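You operate a simulated robot arm through the tools that you are given. There is no shell and no other tool. Be economical: measure what you need, move in short steps, check, and stop when the job is done.

The job below is to be done with a simulated robot arm. You get a single attempt, and the scene is never put back.

TASK
Put the fan on AUTO at the card's speed and prove that the thermostat stops and restarts it.
Fine: stop it by the black button first; chill on till it cuts out, chill off, wait for the restart.

It is judged by the outcome, as a careful person would: the job done as asked, and still so three seconds after it is handed in. It fails if anything else is knocked over, pushed out of place, dropped, spilled or broken.

THE ROBOT
A 7-joint arm with a two-finger parallel gripper, fixed in place. Base frame: the origin is at the foot of the arm, x ahead of it, y to its left, z up. Readings come in cm, rad, newtons and seconds.
With the tool pointing down near the work surface it reaches from about 46 to 92 cm from the base axis. Its first joint turns from -2.007 to 2.007 rad. Payload 3.91 kg.
Tool frame: the origin (TCP) lies between the finger pads and is the grasp point; the fingertips stand 3 cm ahead of it; z points along the fingers, y is the line along which they close. The gripper opens to 11 cm. The fingers are 2 cm wide and 1 cm thick; the gripper's body (4.8 by 11.2 cm) begins 5.5 cm behind the TCP.
Orientation is told as [roll, pitch, yaw] about the base's x, y, z axes, in that order, counted from this pose: with the fingers straight down and closing along the base's y, the tool's x points along the base's -x, its y along +y and its z along -z.

THE INTERFACE
- The arm moves only by the tool jog_arm. Its argument "motion" is a list of rows, each an object of numbers (a shift or turn left out is 0, a gripper value left out holds the last): "tx", "ty", "tz": the shift along the base's x, y, z in cm; "ax", "ay", "az": the turn, a rotation vector about the base's x, y, z in degrees; "jaw": the gripper command, from -1 (shut) to 1 (fully open), values between in proportion. In form: [{"tx": .., "ty": .., "tz": .., "ax": .., "ay": .., "az": .., "jaw": ..}, ...]. A call has 1 to 12 rows; each row shifts and turns the commanded pose from where the row before left it. Each row takes 0.2 s and may step no farther than 5 cm and 0.15 rad from the row before; otherwise, or with a gripper value out of range, the whole call is refused. Where a pose cannot be reached the arm comes as near as it can. A force on the tool above 40 N (or 10 N above the force at the start of the call, whichever is more), or a blocked arm, ends the call early, and 0.2 s more pass. Each finger travels about 15.3 cm/s and halts on what it meets, pressing with about 31 N; the grip force reading is that of the motor and also rises with nothing between the fingers. The clock runs only during rows and for 0.2 s after the last one: add rows that do not move to give the fingers time. The reply holds the time, the measured pose of the TCP, the force on the tool along the base axes, the opening and the grip force, in the units named above and with some noise, with the torque about the TCP (base axes, N m) and any sound that the robot's microphone picked up.
- Cameras (640 x 400 px; columns grow to the right, rows downward): "scene" is fixed at [22.91, 64.33, 151.52]; the picture's right is [-0.73, -0.68, 0.00], its down [-0.55, 0.59, -0.59] and it looks along [0.40, -0.43, -0.81] (base axes); focal length 254 px, centre (320, 200). "wrist" rides on the gripper at [7.2, 1.7, -10.3] in the tool frame; the picture's right is [-0.23, 0.97, 0.00], its down [-0.76, -0.18, -0.62] and it looks along [-0.61, -0.14, 0.78] (tool axes); focal length 222 px, centre (320, 200).
- camera(camera): a new picture of that camera. The clock stands still meanwhile.
- lift_body(by): slides the trunk up (or, below 0, down) by that many cm; the arm rides with it, the base frame stays. It gives what a move gives, with no picture.
- measure_at(camera, pixels): for up to 12 pixels [column, row] of the newest picture of that camera ("zoom" is the newest enlarged one), the place [x, y, z] in the base frame of the surface seen there, good to about 0.2 cm, but the place of the scene camera against the robot may be out by one fixed shift of up to 2.5 cm in any direction. The clock stands still meanwhile.
- inspect(camera, box): a new picture of the part [left, top, right, bottom] of that camera's present view, enlarged. The clock stands still meanwhile.
- sign_off(): hands the job in; it is judged then, once.

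Go step by step. Measure first, check grasps and placings, and put right what went wrong. The budget is 80 turns and 38 pictures, counting those below and the enlarged ones. Unless the task says otherwise, let go and move clear before handing in, and close with one line.

The tools are called after "Emit:" as a command line: name --argument value ..., lists and objects as JSON in quotes. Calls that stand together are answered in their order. jog_arm: Moves the arm, as the interface text tells. Its arguments: {"type":"object","properties":{"motion":{"type":"array","items":{"type":"object","properties":{"tx":{"type":"number"},"ty":{"type":"number"},"tz":{"type":"number"},"ax":{"type":"number"},"ay":{"type":"number"},"az":{"type":"number"},"jaw":{"type":"number"}}}}},"required":["motion"]} The other tools are called the same way: lift_body (by) slides the trunk up or down; camera (camera) takes a picture; measure_at (camera, pixels) gives the place of the surface under pixels of a picture; inspect (camera, box) takes an enlarged picture of a part of a camera's view; sign_off () hands the job in.

At the start:

```text
clock: 0.0
ee_pos: [45.07, 23.96, 121.34]
orientation: [0.002, -0.001, 0.0]
contact_force: [-0.1, -0.3, -0.2]
ft_torque: [-0.03, 0.02, -0.01]
width: 10.98
gripper_force: 0.1
trunk travel left (down, up): [-85.0, 14.0]
```

scene: 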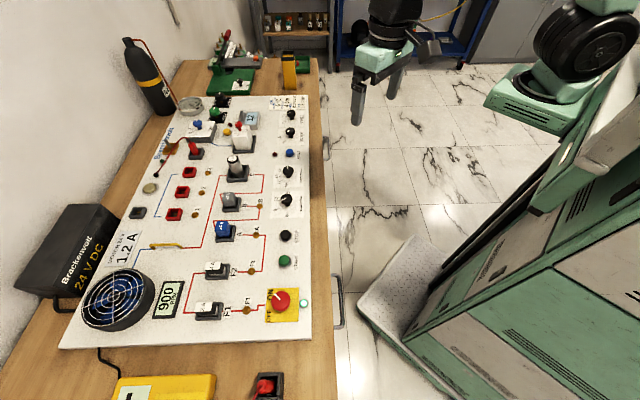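
wrist: 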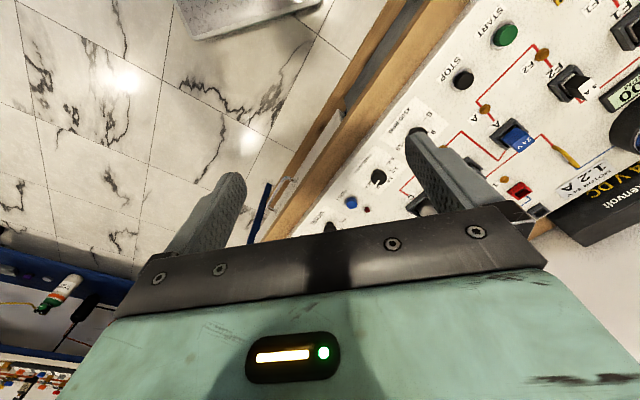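

The scene shows a training board lying on a bench with a fan at (118,300), a display at (170,298), and switches and knobs. I'll enlarge parts of it to read the labels.

Emit:
inspect --camera "scene" --box '[180, 90, 330, 184]'

Emit:
inspect --camera "scene" --box '[180, 160, 330, 254]'

Emit:
inspect --camera "scene" --box '[60, 220, 330, 390]'

```text
4.26 times, centred on (255, 137) of scene
```

zoom: 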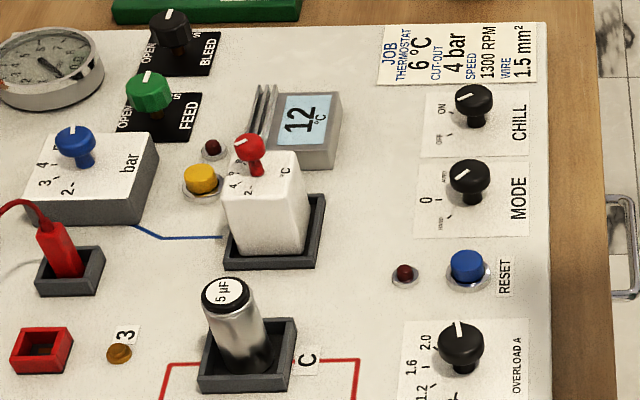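

```text
4.26 times, centred on (255, 207) of scene
```

zoom: 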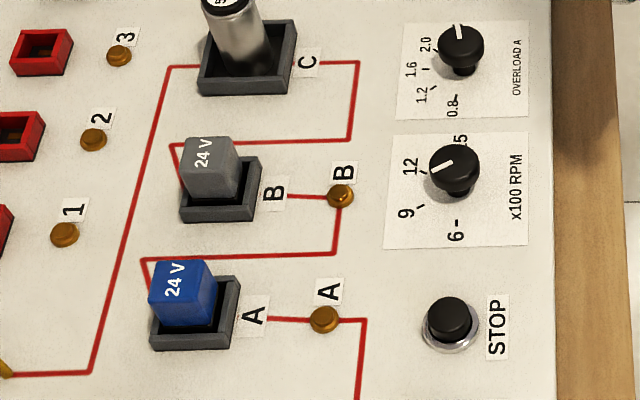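

```text
2.35 times, centred on (195, 305) of scene
```

zoom: 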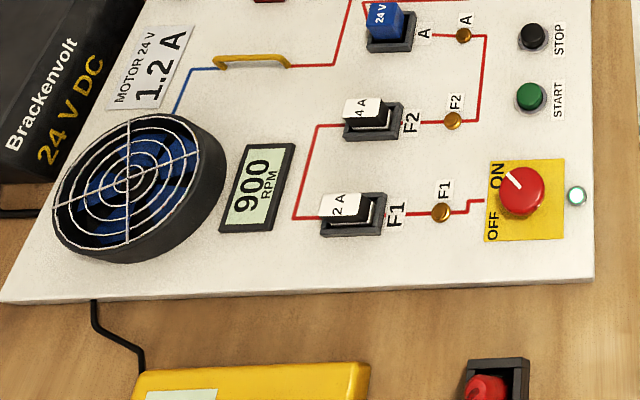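

The fan runs at 900 RPM, and the card asks for 6 °C and 1300 RPM. I'll measure the controls on the last picture's scale in the scene camera.

Emit:
measure_at --camera "scene" --pixels '[[286, 235], [285, 260], [287, 199], [288, 172], [290, 153], [290, 132], [291, 114], [238, 124], [281, 298], [305, 240], [170, 298], [235, 160]]'

Emit:
inspect --camera "wrist" --box '[300, 0, 640, 220]'

```text
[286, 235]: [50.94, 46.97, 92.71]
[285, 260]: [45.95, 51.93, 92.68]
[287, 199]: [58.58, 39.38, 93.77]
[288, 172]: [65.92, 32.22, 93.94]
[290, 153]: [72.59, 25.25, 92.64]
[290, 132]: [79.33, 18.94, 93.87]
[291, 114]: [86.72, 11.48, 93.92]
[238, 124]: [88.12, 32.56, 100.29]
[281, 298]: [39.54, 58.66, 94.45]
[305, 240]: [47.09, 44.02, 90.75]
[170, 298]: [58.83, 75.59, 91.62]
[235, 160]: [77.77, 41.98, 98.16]
```

```text
1.82 times, centred on (470, 110) of wrist
```

zoom: 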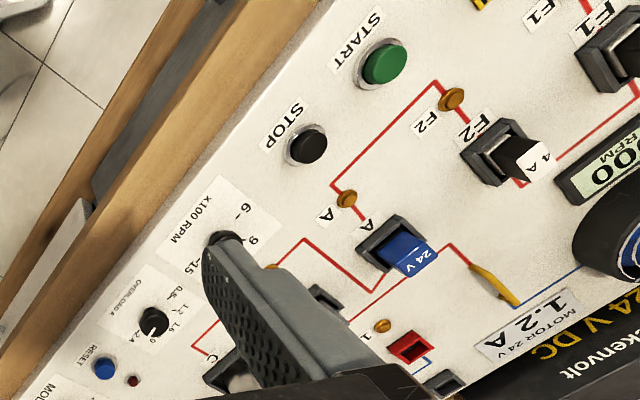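

The board top is at about z 91, with its long edge running at 135°. I'll cross-check the scene camera's shift using the wrist camera's view of STOP (about 462,79) and START (about 505,34).

Emit:
measure_at --camera "wrist" --pixels '[[462, 78], [506, 33], [378, 177], [351, 202], [553, 83]]'

Emit:
measure_at --camera "scene" --pixels '[[288, 153], [286, 234], [285, 259], [211, 263], [287, 171]]'

```text
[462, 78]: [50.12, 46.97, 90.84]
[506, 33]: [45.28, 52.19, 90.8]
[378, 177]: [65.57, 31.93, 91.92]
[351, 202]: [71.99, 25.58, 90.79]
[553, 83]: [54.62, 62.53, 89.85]
```

```text
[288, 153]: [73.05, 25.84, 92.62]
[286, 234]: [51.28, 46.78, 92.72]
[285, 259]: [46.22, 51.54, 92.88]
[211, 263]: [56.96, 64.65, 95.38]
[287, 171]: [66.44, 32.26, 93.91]
```

The scene camera reads about (+0.9, 0, +1.9) too far, so STOP's top is truly near (50.1, 47.0, 90.8). I'll move over the board to read the dials with the wrist camera.

Emit:
jog_arm --motion '[{"tx": 4, "ty": 2, "tz": -2, "jaw": -1}, {"tx": 4, "ty": 2, "tz": -2}, {"tx": 4, "ty": 2, "tz": -2}, {"tx": 3, "tz": -2}, {}]'

Emit:
camera --camera "wrist"

```text
clock: 1.2
ee_pos: [59.81, 30.35, 113.41]
orientation: [-0.001, -0.002, 0.001]
contact_force: [-0.4, 0.1, -0.1]
ft_torque: [-0.01, 0.02, 0.03]
width: 0.02
gripper_force: 31.0
trunk travel left (down, up): [-85.0, 14.0]
```

```text
31 pictures are left
```

wrist: 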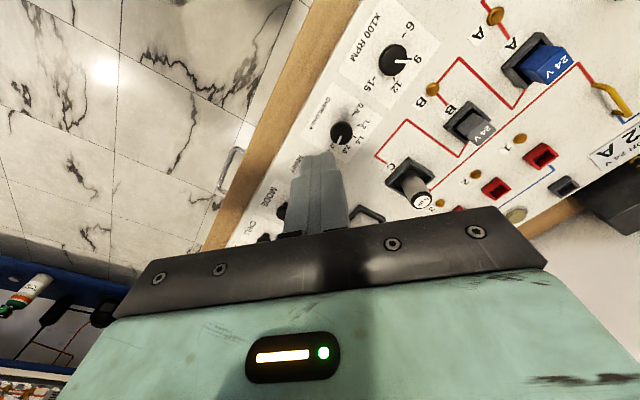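

Emit:
inspect --camera "wrist" --box '[300, 0, 460, 160]'

Emit:
measure_at --camera "wrist" --pixels '[[393, 58], [341, 131], [400, 90], [360, 25], [284, 210], [420, 110]]'

```text
2.50 times, centred on (380, 80) of wrist
```

zoom: 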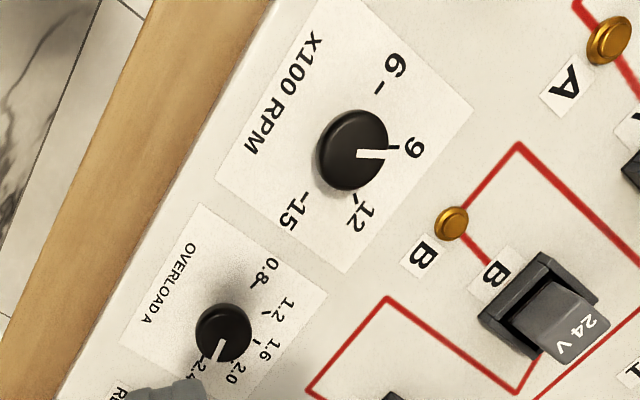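

```text
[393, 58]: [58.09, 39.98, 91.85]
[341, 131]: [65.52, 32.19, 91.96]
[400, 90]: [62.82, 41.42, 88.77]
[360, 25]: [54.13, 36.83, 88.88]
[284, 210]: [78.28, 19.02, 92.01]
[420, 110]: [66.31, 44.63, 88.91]
```

The speed pointer is at 9, and the ticks for 6, 9, 12 and 15 are visible. I'll measure the tick positions to get the angle needed for 13.

Emit:
measure_at --camera "zoom" --pixels '[[380, 87], [398, 148], [357, 199], [303, 196], [352, 153], [384, 153], [327, 190], [388, 135], [222, 330], [355, 112]]'

Emit:
inspect --camera "scene" --box '[225, 90, 315, 150]'

```text
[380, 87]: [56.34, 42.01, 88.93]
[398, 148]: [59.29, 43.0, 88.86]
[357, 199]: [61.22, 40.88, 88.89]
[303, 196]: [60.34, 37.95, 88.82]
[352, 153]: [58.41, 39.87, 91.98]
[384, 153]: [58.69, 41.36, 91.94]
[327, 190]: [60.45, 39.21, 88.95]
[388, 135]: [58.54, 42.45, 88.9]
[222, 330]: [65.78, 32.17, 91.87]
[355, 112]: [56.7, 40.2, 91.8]
```

```text
6.67 times, centred on (270, 120) of scene
```

zoom: 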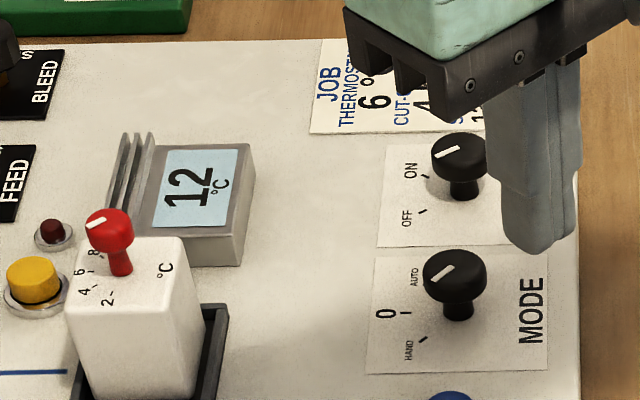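

MODE seems to sit at HAND, CHILL at OFF, and the speed dial has 60° per 300 RPM, centred near (58.35, 40.0). 13 is about 80° clockwise from here. First I'll go above STOP at (50.3, 46.9).

Emit:
jog_arm --motion '[{"tx": -2.38, "ty": 4.14, "tz": -1.5}, {"tx": -2.38, "ty": 4.14, "tz": -1.5}, {"tx": -2.38, "ty": 4.14, "tz": -1.5}, {"tx": -2.38, "ty": 4.13, "tz": -1.5}, {"tz": -4}, {"tz": -4}, {"tz": -3}, {}]'

Emit:
camera --camera "scene"

```text
clock: 3.0
ee_pos: [50.47, 46.77, 96.26]
orientation: [0.0, -0.001, 0.001]
contact_force: [0.1, 0.1, -0.1]
ft_torque: [-0.03, 0.01, 0.04]
width: 0.0
gripper_force: 30.9
trunk travel left (down, up): [-85.0, 14.0]
```

```text
28 pictures are left
```

scene: 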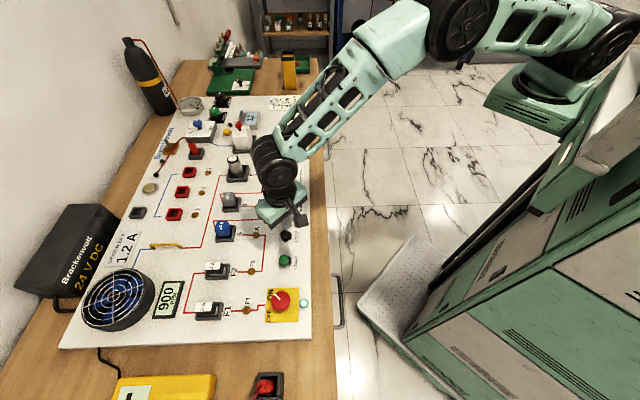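

The gripper is over STOP at about (286,235). I'll press down in small steps while watching the force.

Emit:
jog_arm --motion '[{"tz": -1.2}, {"tz": -0.8}, {"tz": -0.4}, {"tz": -0.3}, {"tz": -0.2}]'

Emit:
inspect --camera "scene" --box '[140, 190, 320, 320]'

```text
clock: 4.2
ee_pos: [50.41, 46.7, 93.6]
orientation: [0.0, 0.0, 0.0]
contact_force: [-1.5, -0.3, 1.5]
ft_torque: [-0.03, -0.02, 0.01]
width: 0.02
gripper_force: 31.6
trunk travel left (down, up): [-85.0, 14.0]
heard: click
```

```text
3.08 times, centred on (230, 255) of scene
```

zoom: 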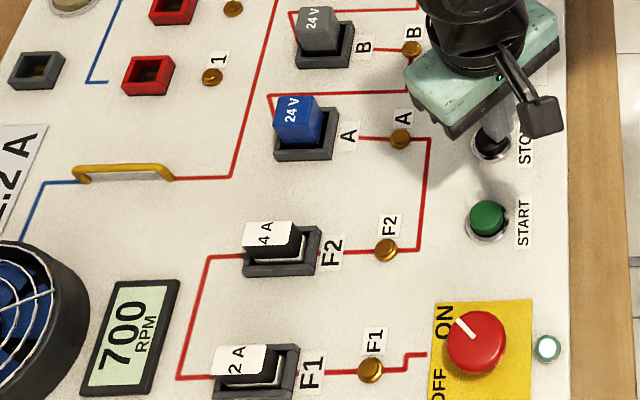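

STOP clicked and the RPM display is falling (700). Next I'll rise, move over the speed knob at (58.35, 40.0), turn the tool +40° and open the jaw part way.

Emit:
jog_arm --motion '[{"tz": 3}, {"tz": 3}, {"tx": 2.0, "ty": -1.65, "az": 8, "jaw": 0.0}, {"tx": 2.0, "ty": -1.65, "az": 8}, {"tx": 2.0, "ty": -1.65, "az": 8}, {"tx": 1.9, "ty": -1.65, "az": 8}, {"az": 8}, {}]'

Emit:
camera --camera "wrist"

```text
clock: 6.0
ee_pos: [58.41, 40.07, 99.61]
orientation: [0.001, 0.0, 0.701]
contact_force: [0.5, -0.6, -0.3]
ft_torque: [-0.04, 0.01, 0.0]
width: 5.5
gripper_force: 0.2
trunk travel left (down, up): [-85.0, 14.0]
```

```text
26 pictures are left
```

wrist: 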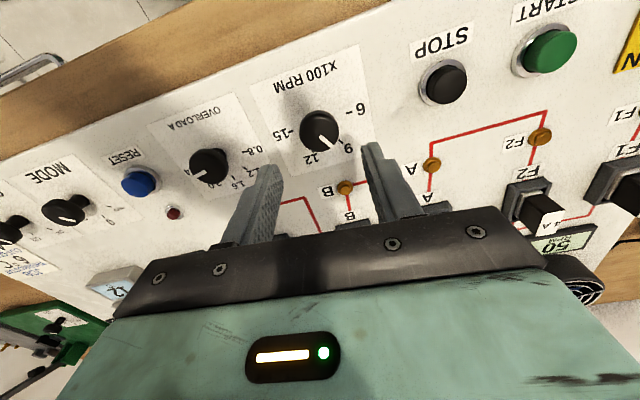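

The fan is winding down (50), and the knob lies centred between the fingers at (319,130). I'll descend and close on it gently.

Emit:
jog_arm --motion '[{"tz": -3}, {"tz": -2.4}, {"tz": -1}, {"jaw": -0.3}, {"jaw": -0.55}, {"jaw": -0.75}, {}]'

```text
clock: 7.6
ee_pos: [58.53, 39.99, 93.29]
orientation: [0.001, 0.001, 0.698]
contact_force: [2.0, -6.4, -0.7]
ft_torque: [-0.17, -0.07, -0.02]
width: 3.35
gripper_force: 45.1
trunk travel left (down, up): [-85.0, 14.0]
```

The grip is on the knob (3.35 cm wide) with a slight side load, so I'll shift a touch. Then I'll turn clockwise 80°.

Emit:
jog_arm --motion '[{"tx": 0.08, "ty": -0.12}, {"az": -8}, {"az": -8}, {"az": -8}, {"az": -8}, {"az": -8}, {"az": -8}, {"az": -8}, {"az": -8}, {"az": -8}, {"az": -8}, {}]'

Emit:
inspect --camera "wrist" --box '[200, 60, 440, 210]'

```text
clock: 10.2
ee_pos: [58.5, 39.87, 93.21]
orientation: [0.0, -0.002, -0.7]
contact_force: [-4.1, -9.9, 22.8]
ft_torque: [-0.57, -0.09, 0.02]
width: 3.35
gripper_force: 44.5
trunk travel left (down, up): [-85.0, 14.0]
```

```text
2.67 times, centred on (320, 135) of wrist
```

zoom: 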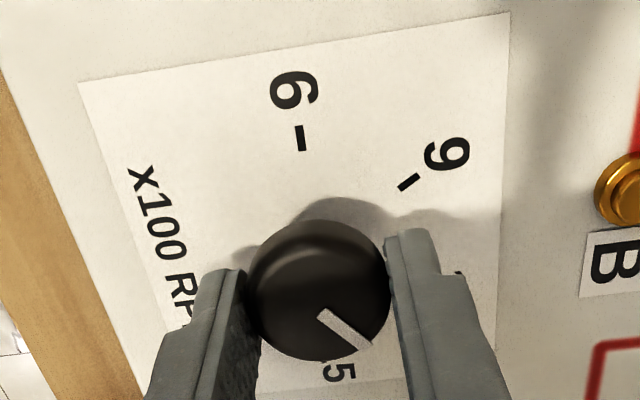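

The knob has turned with the tool. I'll let go, rise, and check the pointer against the ticks.

Emit:
jog_arm --motion '[{"jaw": -0.2}, {"jaw": 0.0}, {"tz": 3}, {"tz": 4}, {"tx": -4, "ty": 1, "tz": 3}, {}]'

Emit:
inspect --camera "wrist" --box '[200, 60, 440, 210]'

```text
refused: row 5 steps farther than a row can; nothing moved
```

```text
2.67 times, centred on (320, 135) of wrist
```

zoom: 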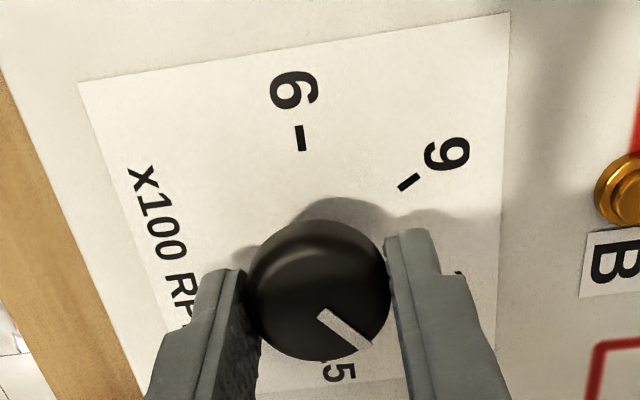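

That call was refused because one step was too long, so I'll repeat it with smaller steps.

Emit:
jog_arm --motion '[{"jaw": -0.2}, {"jaw": 0.0}, {"tz": 3}, {"tz": 4}, {"tz": 3}, {"tx": -4}, {}]'

Emit:
camera --camera "wrist"

```text
clock: 11.8
ee_pos: [54.29, 39.8, 103.41]
orientation: [-0.001, -0.001, -0.697]
contact_force: [1.4, 0.0, -0.3]
ft_torque: [0.01, 0.02, -0.01]
width: 5.52
gripper_force: 0.0
trunk travel left (down, up): [-85.0, 14.0]
```

```text
23 pictures are left
```

wrist: 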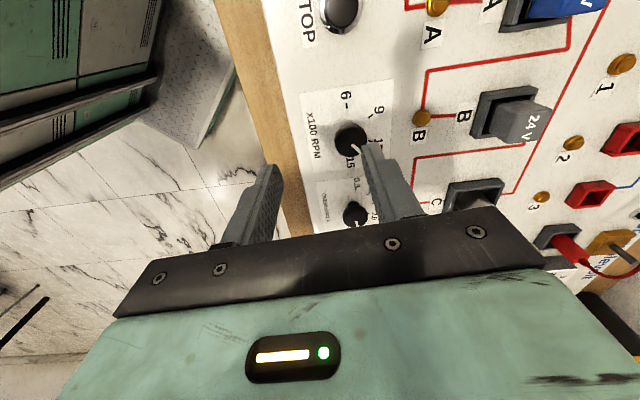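

Emit:
measure_at --camera "wrist" --pixels '[[348, 141], [352, 144], [358, 150], [345, 106], [369, 116], [373, 142], [353, 155]]'

Emit:
inspect --camera "wrist" --box '[310, 80, 406, 140]'

```text
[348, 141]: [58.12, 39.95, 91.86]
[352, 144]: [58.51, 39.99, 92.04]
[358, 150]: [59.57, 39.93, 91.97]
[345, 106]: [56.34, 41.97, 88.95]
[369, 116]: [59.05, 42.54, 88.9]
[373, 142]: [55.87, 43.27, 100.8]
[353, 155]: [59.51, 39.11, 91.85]
```

```text
6.67 times, centred on (358, 110) of wrist
```

zoom: 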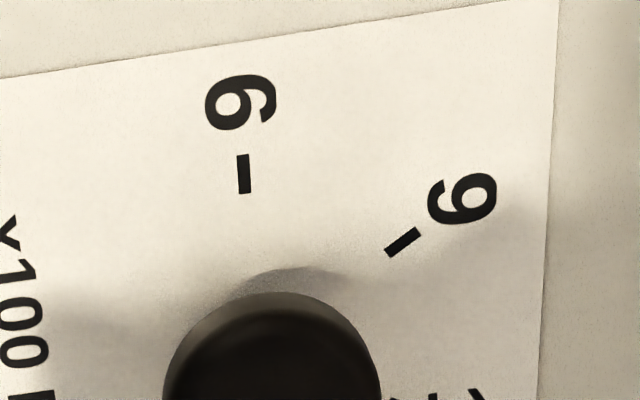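

The pointer sits at about −3° where 13 should be about −4°, so the speed is set close to 1300. Next I'll move toward MODE and CHILL to read them.

Emit:
jog_arm --motion '[{"tx": 2.8, "ty": -2.4, "tz": 1}, {"tx": 2.8, "ty": -2.4, "tz": 1}, {"tx": 2.8, "ty": -2.4, "tz": 1}, {"tx": 2.8, "ty": -2.4, "tz": 1}, {"tx": 2.8, "ty": -2.4, "tz": 1}, {"tx": 2.0, "ty": -2, "tz": 1}, {}]'

Emit:
camera --camera "wrist"

```text
clock: 13.4
ee_pos: [70.54, 25.99, 109.11]
orientation: [0.001, 0.0, -0.698]
contact_force: [0.0, 0.1, -0.1]
ft_torque: [0.01, 0.0, -0.01]
width: 5.51
gripper_force: 0.2
trunk travel left (down, up): [-85.0, 14.0]
```

```text
21 pictures are left
```

wrist: 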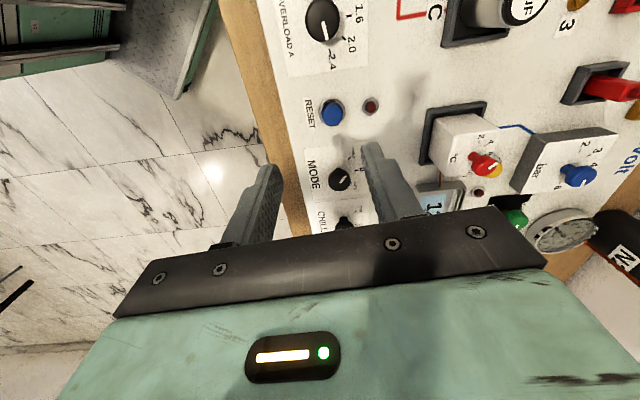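

Emit:
inspect --camera "wrist" --box '[296, 120, 536, 240]'

```text
2.67 times, centred on (416, 180) of wrist
```

zoom: 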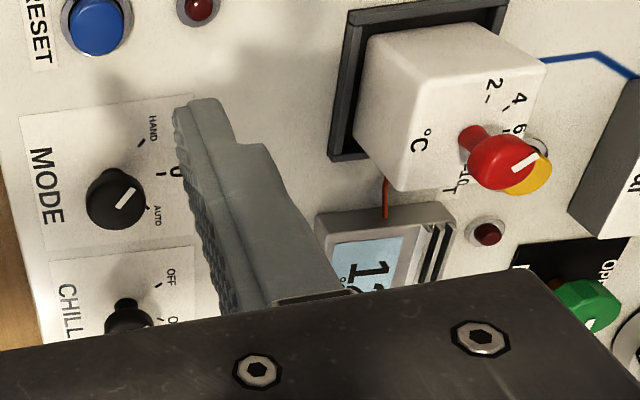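

MODE's pointer is at HAND. I'll measure its ticks, and those of the red thermostat knob, to see whether that is at 6.

Emit:
measure_at --camera "zoom" --pixels '[[141, 142], [161, 174], [149, 208], [114, 203], [135, 191], [486, 99], [503, 107], [502, 131], [514, 170], [538, 155], [450, 176], [158, 286]]'

Emit:
inspect --camera "wrist" --box '[450, 130, 514, 190]'

```text
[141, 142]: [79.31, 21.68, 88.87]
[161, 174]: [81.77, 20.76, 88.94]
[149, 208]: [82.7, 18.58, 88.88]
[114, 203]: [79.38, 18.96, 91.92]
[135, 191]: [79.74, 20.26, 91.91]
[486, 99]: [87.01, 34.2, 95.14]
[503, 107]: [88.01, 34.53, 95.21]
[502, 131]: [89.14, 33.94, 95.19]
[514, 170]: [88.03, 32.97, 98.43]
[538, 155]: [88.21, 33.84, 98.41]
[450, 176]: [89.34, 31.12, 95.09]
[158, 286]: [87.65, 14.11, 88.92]
```

```text
6.67 times, centred on (482, 160) of wrist
```

zoom: 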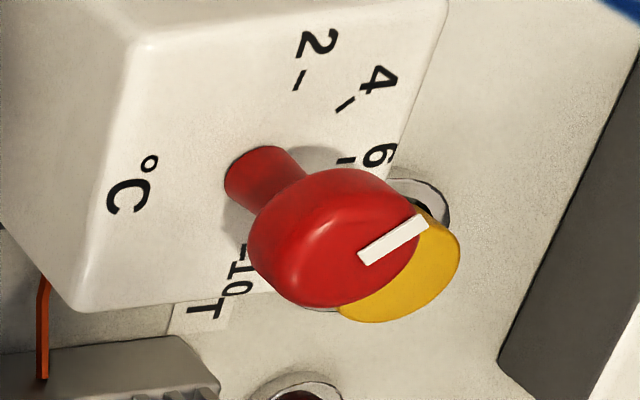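

MODE is at HAND (its centre is near (79.5, 18.7)) and AUTO is about 90° clockwise. The thermostat knob isn't part of the request, so I'll leave it. I'll move above MODE, turned to +45°.

Emit:
jog_arm --motion '[{"tx": 1.5, "ty": -1.2, "az": 8}, {"tx": 1.5, "ty": -1.2, "az": 8}, {"tx": 1.5, "ty": -1.2, "az": 8}, {"tx": 1.5, "ty": -1.2, "az": 8}, {"tx": 1.5, "ty": -1.2, "az": 8}, {"tx": 1.35, "ty": -1.1, "az": 8}, {"az": 8}, {"tz": -3, "az": 8}, {"tz": -3, "az": 8}, {"tz": -3.3, "az": 8}, {"az": 5}, {}]'

Emit:
camera --camera "wrist"

```text
clock: 16.0
ee_pos: [79.33, 18.86, 99.93]
orientation: [-0.001, 0.001, 0.786]
contact_force: [-0.3, 0.4, 1.0]
ft_torque: [-0.01, 0.02, 0.02]
width: 5.52
gripper_force: 0.1
trunk travel left (down, up): [-85.0, 14.0]
```

```text
18 pictures are left
```

wrist: 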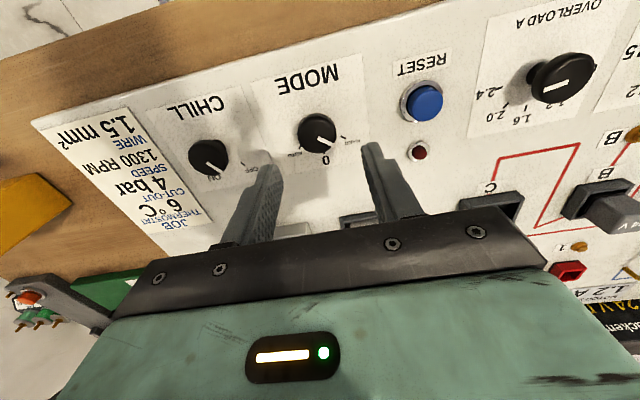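

MODE sits between the fingers at (317,132), just as the speed knob did. I'll descend, grip and turn it 90° clockwise.

Emit:
measure_at --camera "wrist" --pixels '[[317, 132], [207, 157], [193, 157], [223, 157], [305, 132], [330, 134]]'

Emit:
jog_arm --motion '[{"tz": -3}, {"tz": -2.5}, {"tz": -1.1}, {"jaw": -0.3}, {"jaw": -0.55}, {"jaw": -0.75}, {}]'

```text
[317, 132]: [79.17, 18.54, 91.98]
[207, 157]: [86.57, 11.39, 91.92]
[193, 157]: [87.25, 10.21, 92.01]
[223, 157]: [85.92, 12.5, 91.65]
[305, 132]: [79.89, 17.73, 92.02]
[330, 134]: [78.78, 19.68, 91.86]
```

```text
clock: 17.6
ee_pos: [79.4, 18.55, 93.32]
orientation: [-0.001, -0.002, 0.782]
contact_force: [9.3, -9.4, -0.4]
ft_torque: [-0.07, -0.53, -0.04]
width: 3.33
gripper_force: 44.9
trunk travel left (down, up): [-85.0, 14.0]
```

Gripped (3.33 cm), with a 13 N side load that I'll relieve by a small shift. Then I'll turn it 90° clockwise.

Emit:
jog_arm --motion '[{"tx": 0.15, "ty": -0.2}, {"az": -8.4}, {"az": -8.4}, {"az": -8.4}, {"az": -8.4}, {"az": -8.4}, {"az": -8.4}, {"az": -8.4}, {"az": -8.4}, {"az": -8.4}, {"az": -8.4}, {"az": -6}]'

Emit:
jog_arm --motion '[{"jaw": -0.2}, {"jaw": 0.0}, {"tz": 3}, {"tz": 4}, {"tz": 3}, {"tx": -4}, {}]'

Emit:
camera --camera "wrist"

```text
clock: 20.2
ee_pos: [79.33, 18.85, 93.23]
orientation: [0.001, -0.001, -0.787]
contact_force: [-12.4, 19.6, 10.6]
ft_torque: [0.88, 0.52, 0.05]
width: 3.34
gripper_force: 44.6
trunk travel left (down, up): [-85.0, 14.0]
```

```text
clock: 21.8
ee_pos: [75.33, 18.83, 103.19]
orientation: [0.001, 0.001, -0.785]
contact_force: [0.1, 0.1, -0.1]
ft_torque: [0.0, 0.02, 0.0]
width: 5.47
gripper_force: 0.0
trunk travel left (down, up): [-85.0, 14.0]
```

```text
17 pictures are left
```

wrist: 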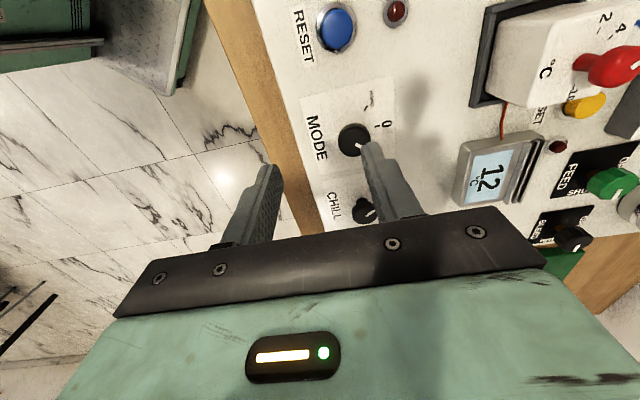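

The pointer now points away from HAND. I'll check MODE and the fan in one scene picture.

Emit:
camera --camera "scene"

Emit:
measure_at --camera "wrist" --pixels '[[352, 139], [361, 147], [357, 143]]'

```text
16 pictures are left
```

scene: 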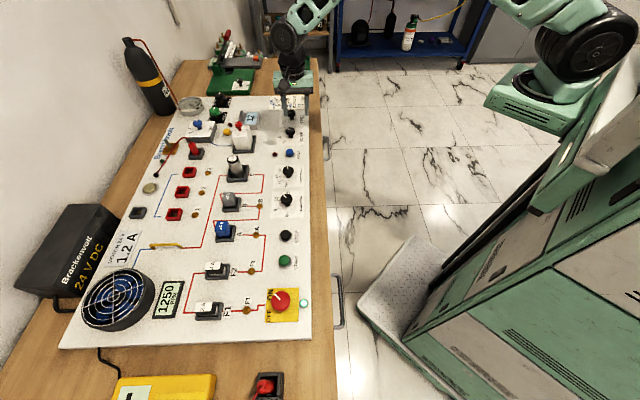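

```text
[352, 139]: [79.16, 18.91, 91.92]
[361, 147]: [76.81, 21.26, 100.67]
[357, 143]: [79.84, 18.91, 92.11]
```

The fan restarted on AUTO and shows 1250. I'll wait a second to see whether it settles at 1300.

Emit:
jog_arm --motion '[{}, {}, {}, {}, {}, {}, {}]'

Emit:
inspect --camera "scene" --box '[130, 260, 210, 340]'

```text
clock: 23.4
ee_pos: [75.26, 18.71, 103.24]
orientation: [0.0, 0.0, -0.786]
contact_force: [-0.1, 0.2, 0.7]
ft_torque: [-0.04, -0.01, 0.0]
width: 5.51
gripper_force: 0.0
trunk travel left (down, up): [-85.0, 14.0]
```

```text
5.00 times, centred on (170, 300) of scene
```

zoom: 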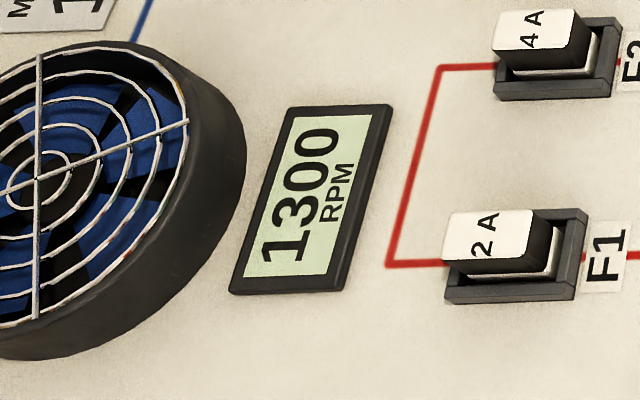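

It's at exactly 1300 RPM. Now I'll move to above CHILL at (86.6, 11.5), turned to about +23°.

Emit:
jog_arm --motion '[{"tx": 1.9, "ty": -1.22, "az": 8}, {"tx": 1.9, "ty": -1.22, "az": 8}, {"tx": 1.9, "ty": -1.22, "az": 8}, {"tx": 1.9, "ty": -1.22, "az": 8}, {"tx": 1.9, "ty": -1.22, "az": 8}, {"tx": 1.8, "ty": -1.2, "az": 8}, {"az": 8}, {"tz": -1.6, "az": 8}, {"tz": -1.8, "az": 4}, {}]'

Emit:
camera --camera "wrist"

```text
clock: 25.6
ee_pos: [86.71, 11.43, 99.86]
orientation: [0.001, 0.001, 0.401]
contact_force: [0.2, 1.0, 0.5]
ft_torque: [-0.04, 0.0, 0.05]
width: 5.52
gripper_force: 0.1
trunk travel left (down, up): [-85.0, 14.0]
```

```text
14 pictures are left
```

wrist: 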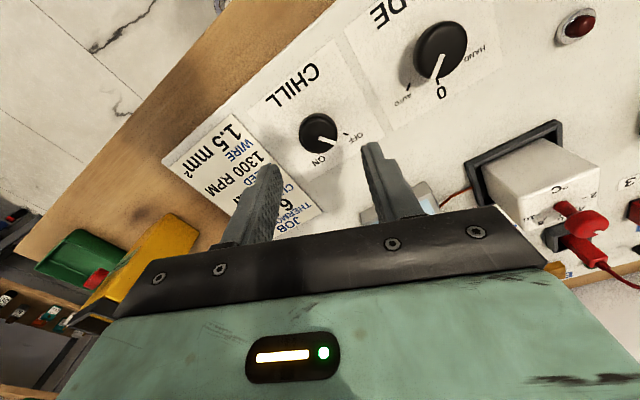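

MODE's pointer at (438,65) could be short of AUTO, so I'll zoom in to check it along with the CHILL ticks.

Emit:
inspect --camera "wrist" --box '[290, 10, 510, 170]'

```text
2.50 times, centred on (400, 90) of wrist
```

zoom: 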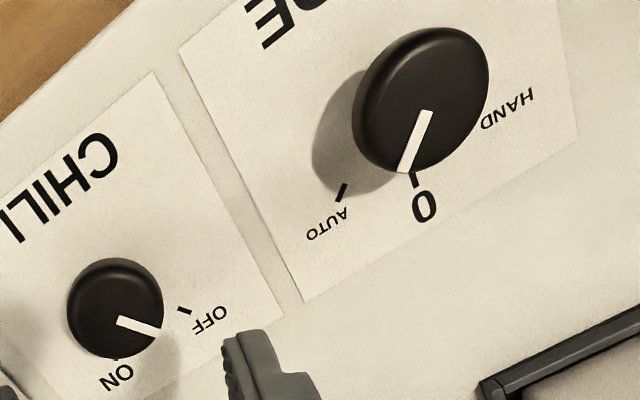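

Emit:
measure_at --camera "zoom" --pixels '[[427, 112], [405, 166], [346, 186], [339, 200], [413, 178], [119, 321], [157, 332], [180, 307], [190, 313], [119, 361], [115, 305], [420, 100]]'

```text
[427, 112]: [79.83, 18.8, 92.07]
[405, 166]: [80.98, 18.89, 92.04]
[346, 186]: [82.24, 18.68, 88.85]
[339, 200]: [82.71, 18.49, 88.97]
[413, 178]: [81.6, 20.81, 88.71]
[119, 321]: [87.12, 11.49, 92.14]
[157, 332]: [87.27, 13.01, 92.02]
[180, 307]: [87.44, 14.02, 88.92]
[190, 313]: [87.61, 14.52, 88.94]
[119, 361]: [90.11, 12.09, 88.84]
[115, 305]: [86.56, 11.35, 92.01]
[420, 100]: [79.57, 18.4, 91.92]
```

MODE points at AUTO within a few degrees. CHILL's OFF tick is at about 74° and ON at about 13°, so I'll grip it and turn 60° clockwise.

Emit:
jog_arm --motion '[{"tz": -3}, {"tz": -2.5}, {"tz": -1.1}, {"jaw": -0.3}, {"jaw": -0.55}, {"jaw": -0.75}, {}]'

```text
clock: 27.2
ee_pos: [86.66, 11.1, 93.21]
orientation: [-0.002, -0.001, 0.402]
contact_force: [3.1, -7.7, 0.6]
ft_torque: [-0.19, -0.23, 0.0]
width: 3.35
gripper_force: 45.4
trunk travel left (down, up): [-85.0, 14.0]
```

Emit:
jog_arm --motion '[{"tx": 0.08, "ty": -0.18}, {"az": -7.6}, {"az": -7.6}, {"az": -7.6}, {"az": -7.6}, {"az": -7.6}, {"az": -7.6}, {"az": -7.6}, {"az": -7.6}, {}, {}]'

Emit:
camera --camera "scene"

```text
clock: 29.6
ee_pos: [86.77, 11.42, 93.45]
orientation: [0.003, 0.001, -0.659]
contact_force: [-6.9, 25.5, 4.2]
ft_torque: [0.58, -0.16, 0.03]
width: 3.33
gripper_force: 44.9
trunk travel left (down, up): [-85.0, 14.0]
```

```text
12 pictures are left
```

scene: 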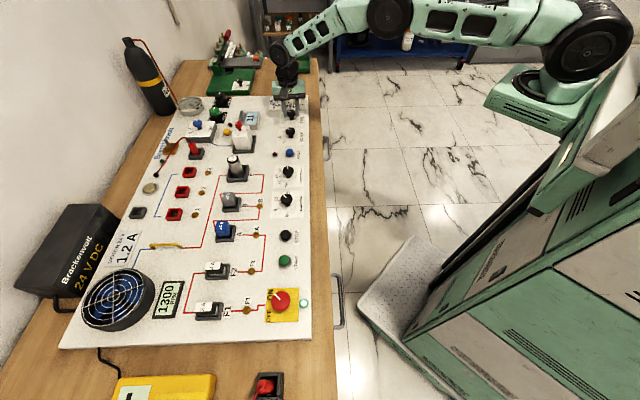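

The chill knob is turned and the display seems to be dropping. I'll ease the side load and wait, listening for the cut-out.

Emit:
jog_arm --motion '[{"ty": 0.2}, {}, {}, {}, {}, {}, {}, {}, {}, {}, {}, {}]'

Emit:
inspect --camera "scene" --box '[130, 90, 320, 320]'

```text
clock: 32.2
ee_pos: [86.7, 11.51, 93.3]
orientation: [0.002, -0.001, -0.661]
contact_force: [-7.5, 22.0, 11.0]
ft_torque: [0.58, 0.27, 0.07]
width: 3.34
gripper_force: 45.1
trunk travel left (down, up): [-85.0, 14.0]
```

```text
1.74 times, centred on (225, 205) of scene
```

zoom: 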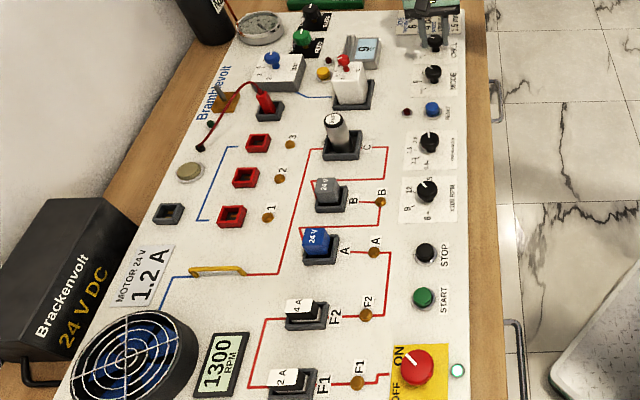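

The temperature shows 9 °C and is falling, with the fan still at 1300. I'll wait on.

Emit:
jog_arm --motion '[{"ty": 0.1}, {}, {}, {}, {}, {}, {}, {}, {}, {}, {}, {}]'

Emit:
jog_arm --motion '[{}, {}, {}, {}, {}, {}, {}, {}, {}, {}, {}, {}]'

Emit:
inspect --camera "scene" --box '[130, 90, 320, 320]'

```text
clock: 34.8
ee_pos: [86.8, 11.46, 93.26]
orientation: [0.0, -0.002, -0.66]
contact_force: [-13.4, 10.7, 10.6]
ft_torque: [0.1, 0.2, 0.0]
width: 3.35
gripper_force: 45.3
trunk travel left (down, up): [-85.0, 14.0]
```

```text
clock: 37.4
ee_pos: [86.84, 11.5, 93.31]
orientation: [0.0, -0.001, -0.659]
contact_force: [-13.6, 7.1, 7.7]
ft_torque: [0.1, 0.3, 0.0]
width: 3.33
gripper_force: 45.1
trunk travel left (down, up): [-85.0, 14.0]
```

```text
1.74 times, centred on (225, 205) of scene
```

zoom: 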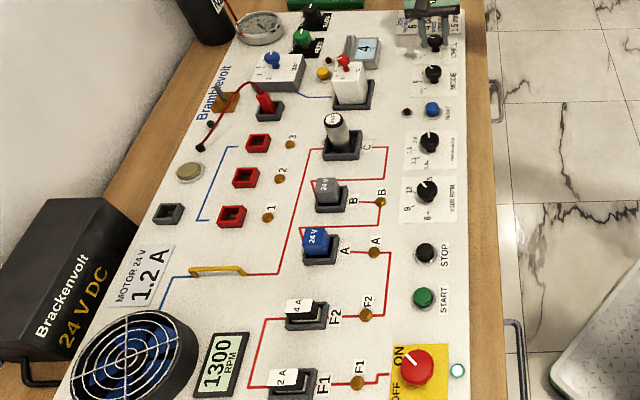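

It's at 4 °C and still running, so I'll wait another 2.5 s.

Emit:
jog_arm --motion '[{}, {}, {}, {}, {}, {}, {}, {}, {}, {}, {}, {}]'

Emit:
inspect --camera "scene" --box '[130, 90, 320, 320]'

```text
clock: 40.0
ee_pos: [86.76, 11.38, 93.33]
orientation: [-0.001, -0.001, -0.659]
contact_force: [-15.4, 5.0, 6.4]
ft_torque: [0.13, 0.31, -0.02]
width: 3.35
gripper_force: 45.1
trunk travel left (down, up): [-85.0, 14.0]
```

```text
1.74 times, centred on (225, 205) of scene
```

zoom: 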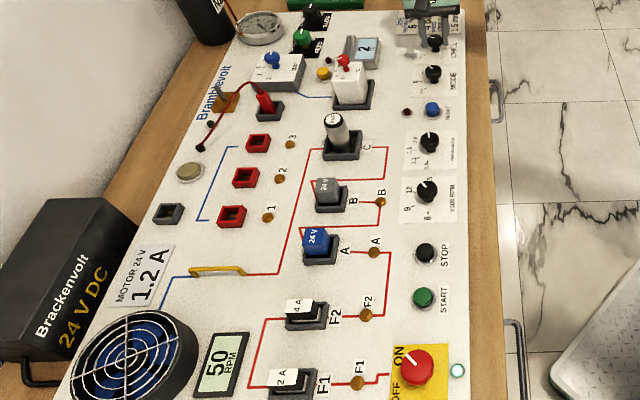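

The fan has cut out (50 RPM and falling) with the temperature at 2 °C. I'll turn CHILL back to OFF, +60°, and let go.

Emit:
jog_arm --motion '[{}, {}, {"az": 7.6}, {"az": 7.6}, {"az": 7.6}, {"az": 7.6}, {"az": 7.6}, {"az": 7.6}, {"az": 7.6}, {"az": 7.6}, {}]'

Emit:
jog_arm --motion '[{"jaw": -0.2}, {"jaw": 0.0}, {"tz": 3}, {"tz": 4}, {"tz": 3}, {"tx": -4}, {}]'

Emit:
inspect --camera "scene" --box '[130, 90, 320, 320]'

Emit:
inspect --camera "wrist" --box '[260, 60, 500, 210]'

```text
clock: 42.4
ee_pos: [86.75, 11.2, 93.28]
orientation: [-0.002, -0.002, 0.402]
contact_force: [-8.4, -12.5, 6.8]
ft_torque: [-0.45, 0.44, -0.4]
width: 3.34
gripper_force: 44.6
trunk travel left (down, up): [-85.0, 14.0]
```

```text
clock: 44.0
ee_pos: [82.97, 11.35, 103.12]
orientation: [-0.001, -0.003, 0.403]
contact_force: [-0.3, 0.7, -0.7]
ft_torque: [0.03, 0.05, -0.02]
width: 5.51
gripper_force: 0.1
trunk travel left (down, up): [-85.0, 14.0]
```

```text
1.74 times, centred on (225, 205) of scene
```

zoom: 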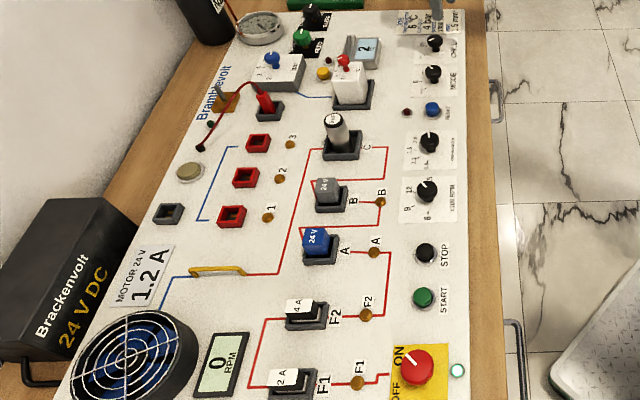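

```text
2.67 times, centred on (380, 135) of wrist
```

zoom: 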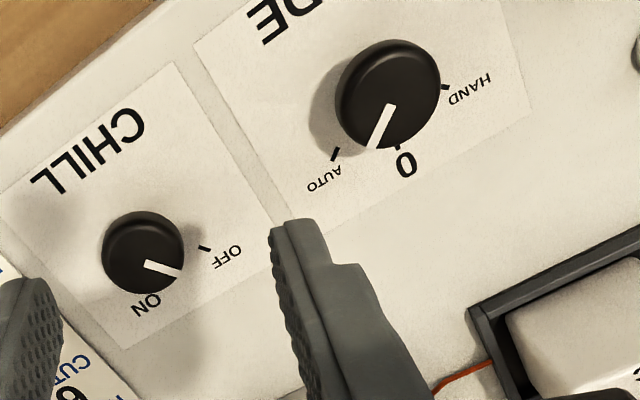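

The fan is at 0 RPM and CHILL is back on OFF. I'll wait clear of the board for it to warm up and restart.

Emit:
jog_arm --motion '[{"tx": -3, "tz": 3}, {"tx": -3, "tz": 3}, {}, {}, {}, {}, {}, {}, {}, {}, {}, {}]'

Emit:
jog_arm --motion '[{}, {}, {}, {}, {}, {}, {}, {}, {}, {}, {}, {}]'

Emit:
jog_arm --motion '[{}, {}, {}, {}, {}, {}, {}, {}, {}, {}, {}, {}]'

Emit:
inspect --camera "scene" --box '[130, 90, 320, 320]'

```text
clock: 46.6
ee_pos: [76.92, 11.34, 109.22]
orientation: [0.002, -0.001, 0.403]
contact_force: [0.9, -0.4, -0.4]
ft_torque: [-0.04, -0.02, -0.02]
width: 5.51
gripper_force: 0.1
trunk travel left (down, up): [-85.0, 14.0]
```

```text
clock: 49.2
ee_pos: [77.0, 11.56, 109.23]
orientation: [-0.001, 0.0, 0.402]
contact_force: [0.2, 0.4, -0.3]
ft_torque: [-0.02, 0.01, -0.03]
width: 5.49
gripper_force: 0.1
trunk travel left (down, up): [-85.0, 14.0]
```

```text
clock: 51.8
ee_pos: [76.95, 11.4, 109.17]
orientation: [0.001, 0.001, 0.402]
contact_force: [-0.1, 0.0, -0.2]
ft_torque: [-0.02, -0.02, -0.01]
width: 5.49
gripper_force: 0.0
trunk travel left (down, up): [-85.0, 14.0]
```

```text
1.74 times, centred on (225, 205) of scene
```

zoom: 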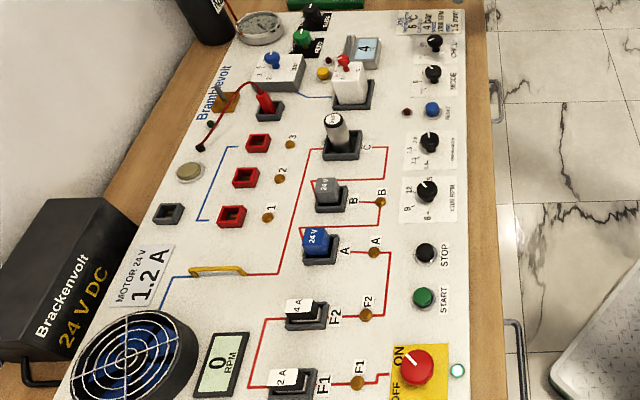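

It's warming slowly (4 °C) with the fan still at 0, so I'll wait longer.

Emit:
jog_arm --motion '[{}, {}, {}, {}, {}, {}, {}, {}, {}, {}, {}, {}]'

Emit:
jog_arm --motion '[{}, {}, {}, {}, {}, {}, {}, {}, {}, {}, {}, {}]'

Emit:
jog_arm --motion '[{}, {}, {}, {}, {}, {}, {}, {}, {}, {}, {}, {}]'

Emit:
inspect --camera "scene" --box '[130, 90, 320, 320]'

```text
clock: 54.4
ee_pos: [76.91, 11.4, 109.24]
orientation: [0.0, -0.001, 0.402]
contact_force: [-0.2, -0.5, 0.0]
ft_torque: [0.0, 0.0, 0.0]
width: 5.51
gripper_force: 0.0
trunk travel left (down, up): [-85.0, 14.0]
```

```text
clock: 57.0
ee_pos: [76.97, 11.47, 109.3]
orientation: [0.0, 0.0, 0.402]
contact_force: [-0.2, -0.5, 0.7]
ft_torque: [0.02, 0.0, -0.03]
width: 5.49
gripper_force: 0.1
trunk travel left (down, up): [-85.0, 14.0]
```

```text
clock: 59.6
ee_pos: [76.92, 11.34, 109.26]
orientation: [0.0, 0.0, 0.402]
contact_force: [-0.6, -0.6, 0.2]
ft_torque: [-0.02, 0.02, -0.03]
width: 5.51
gripper_force: 0.1
trunk travel left (down, up): [-85.0, 14.0]
```

```text
1.74 times, centred on (225, 205) of scene
```

zoom: 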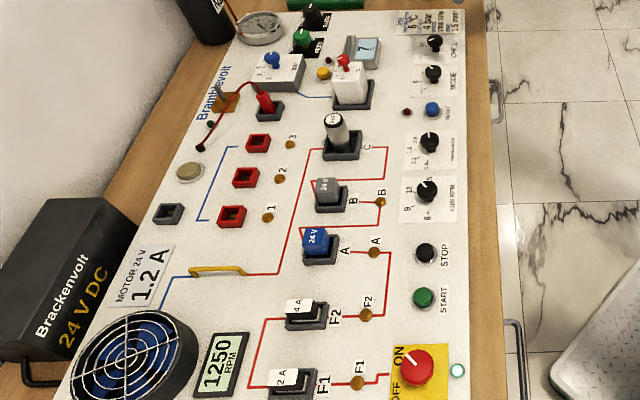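

The fan has restarted by itself at 7 °C and is climbing (1250). I'll give it two more seconds and confirm 1300.

Emit:
jog_arm --motion '[{}, {}, {}, {}, {}, {}, {}, {}, {}, {}]'

Emit:
inspect --camera "scene" --box '[130, 90, 320, 320]'

```text
clock: 61.8
ee_pos: [77.04, 11.44, 109.19]
orientation: [0.001, 0.0, 0.402]
contact_force: [0.0, -0.2, 0.0]
ft_torque: [0.0, 0.02, 0.01]
width: 5.48
gripper_force: 0.0
trunk travel left (down, up): [-85.0, 14.0]
```

```text
1.74 times, centred on (225, 205) of scene
```

zoom: 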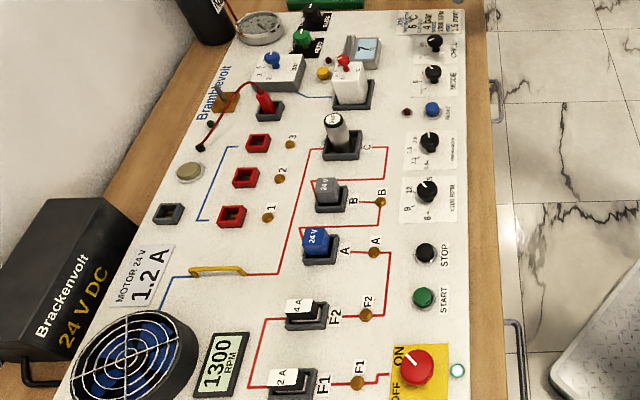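

The fan is running on AUTO at 1300 RPM with CHILL off and the arm clear of the board, so I'm handing in.

Emit:
sign_off

```text
The job is handed in.
```

The fan is on AUTO at the card's 1300 RPM, and the thermostat stopped it under chill and restarted it by itself once chill was off; I left the thermostat knob alone, though it looks to be nearer 4 °C than the card's 6 °C.
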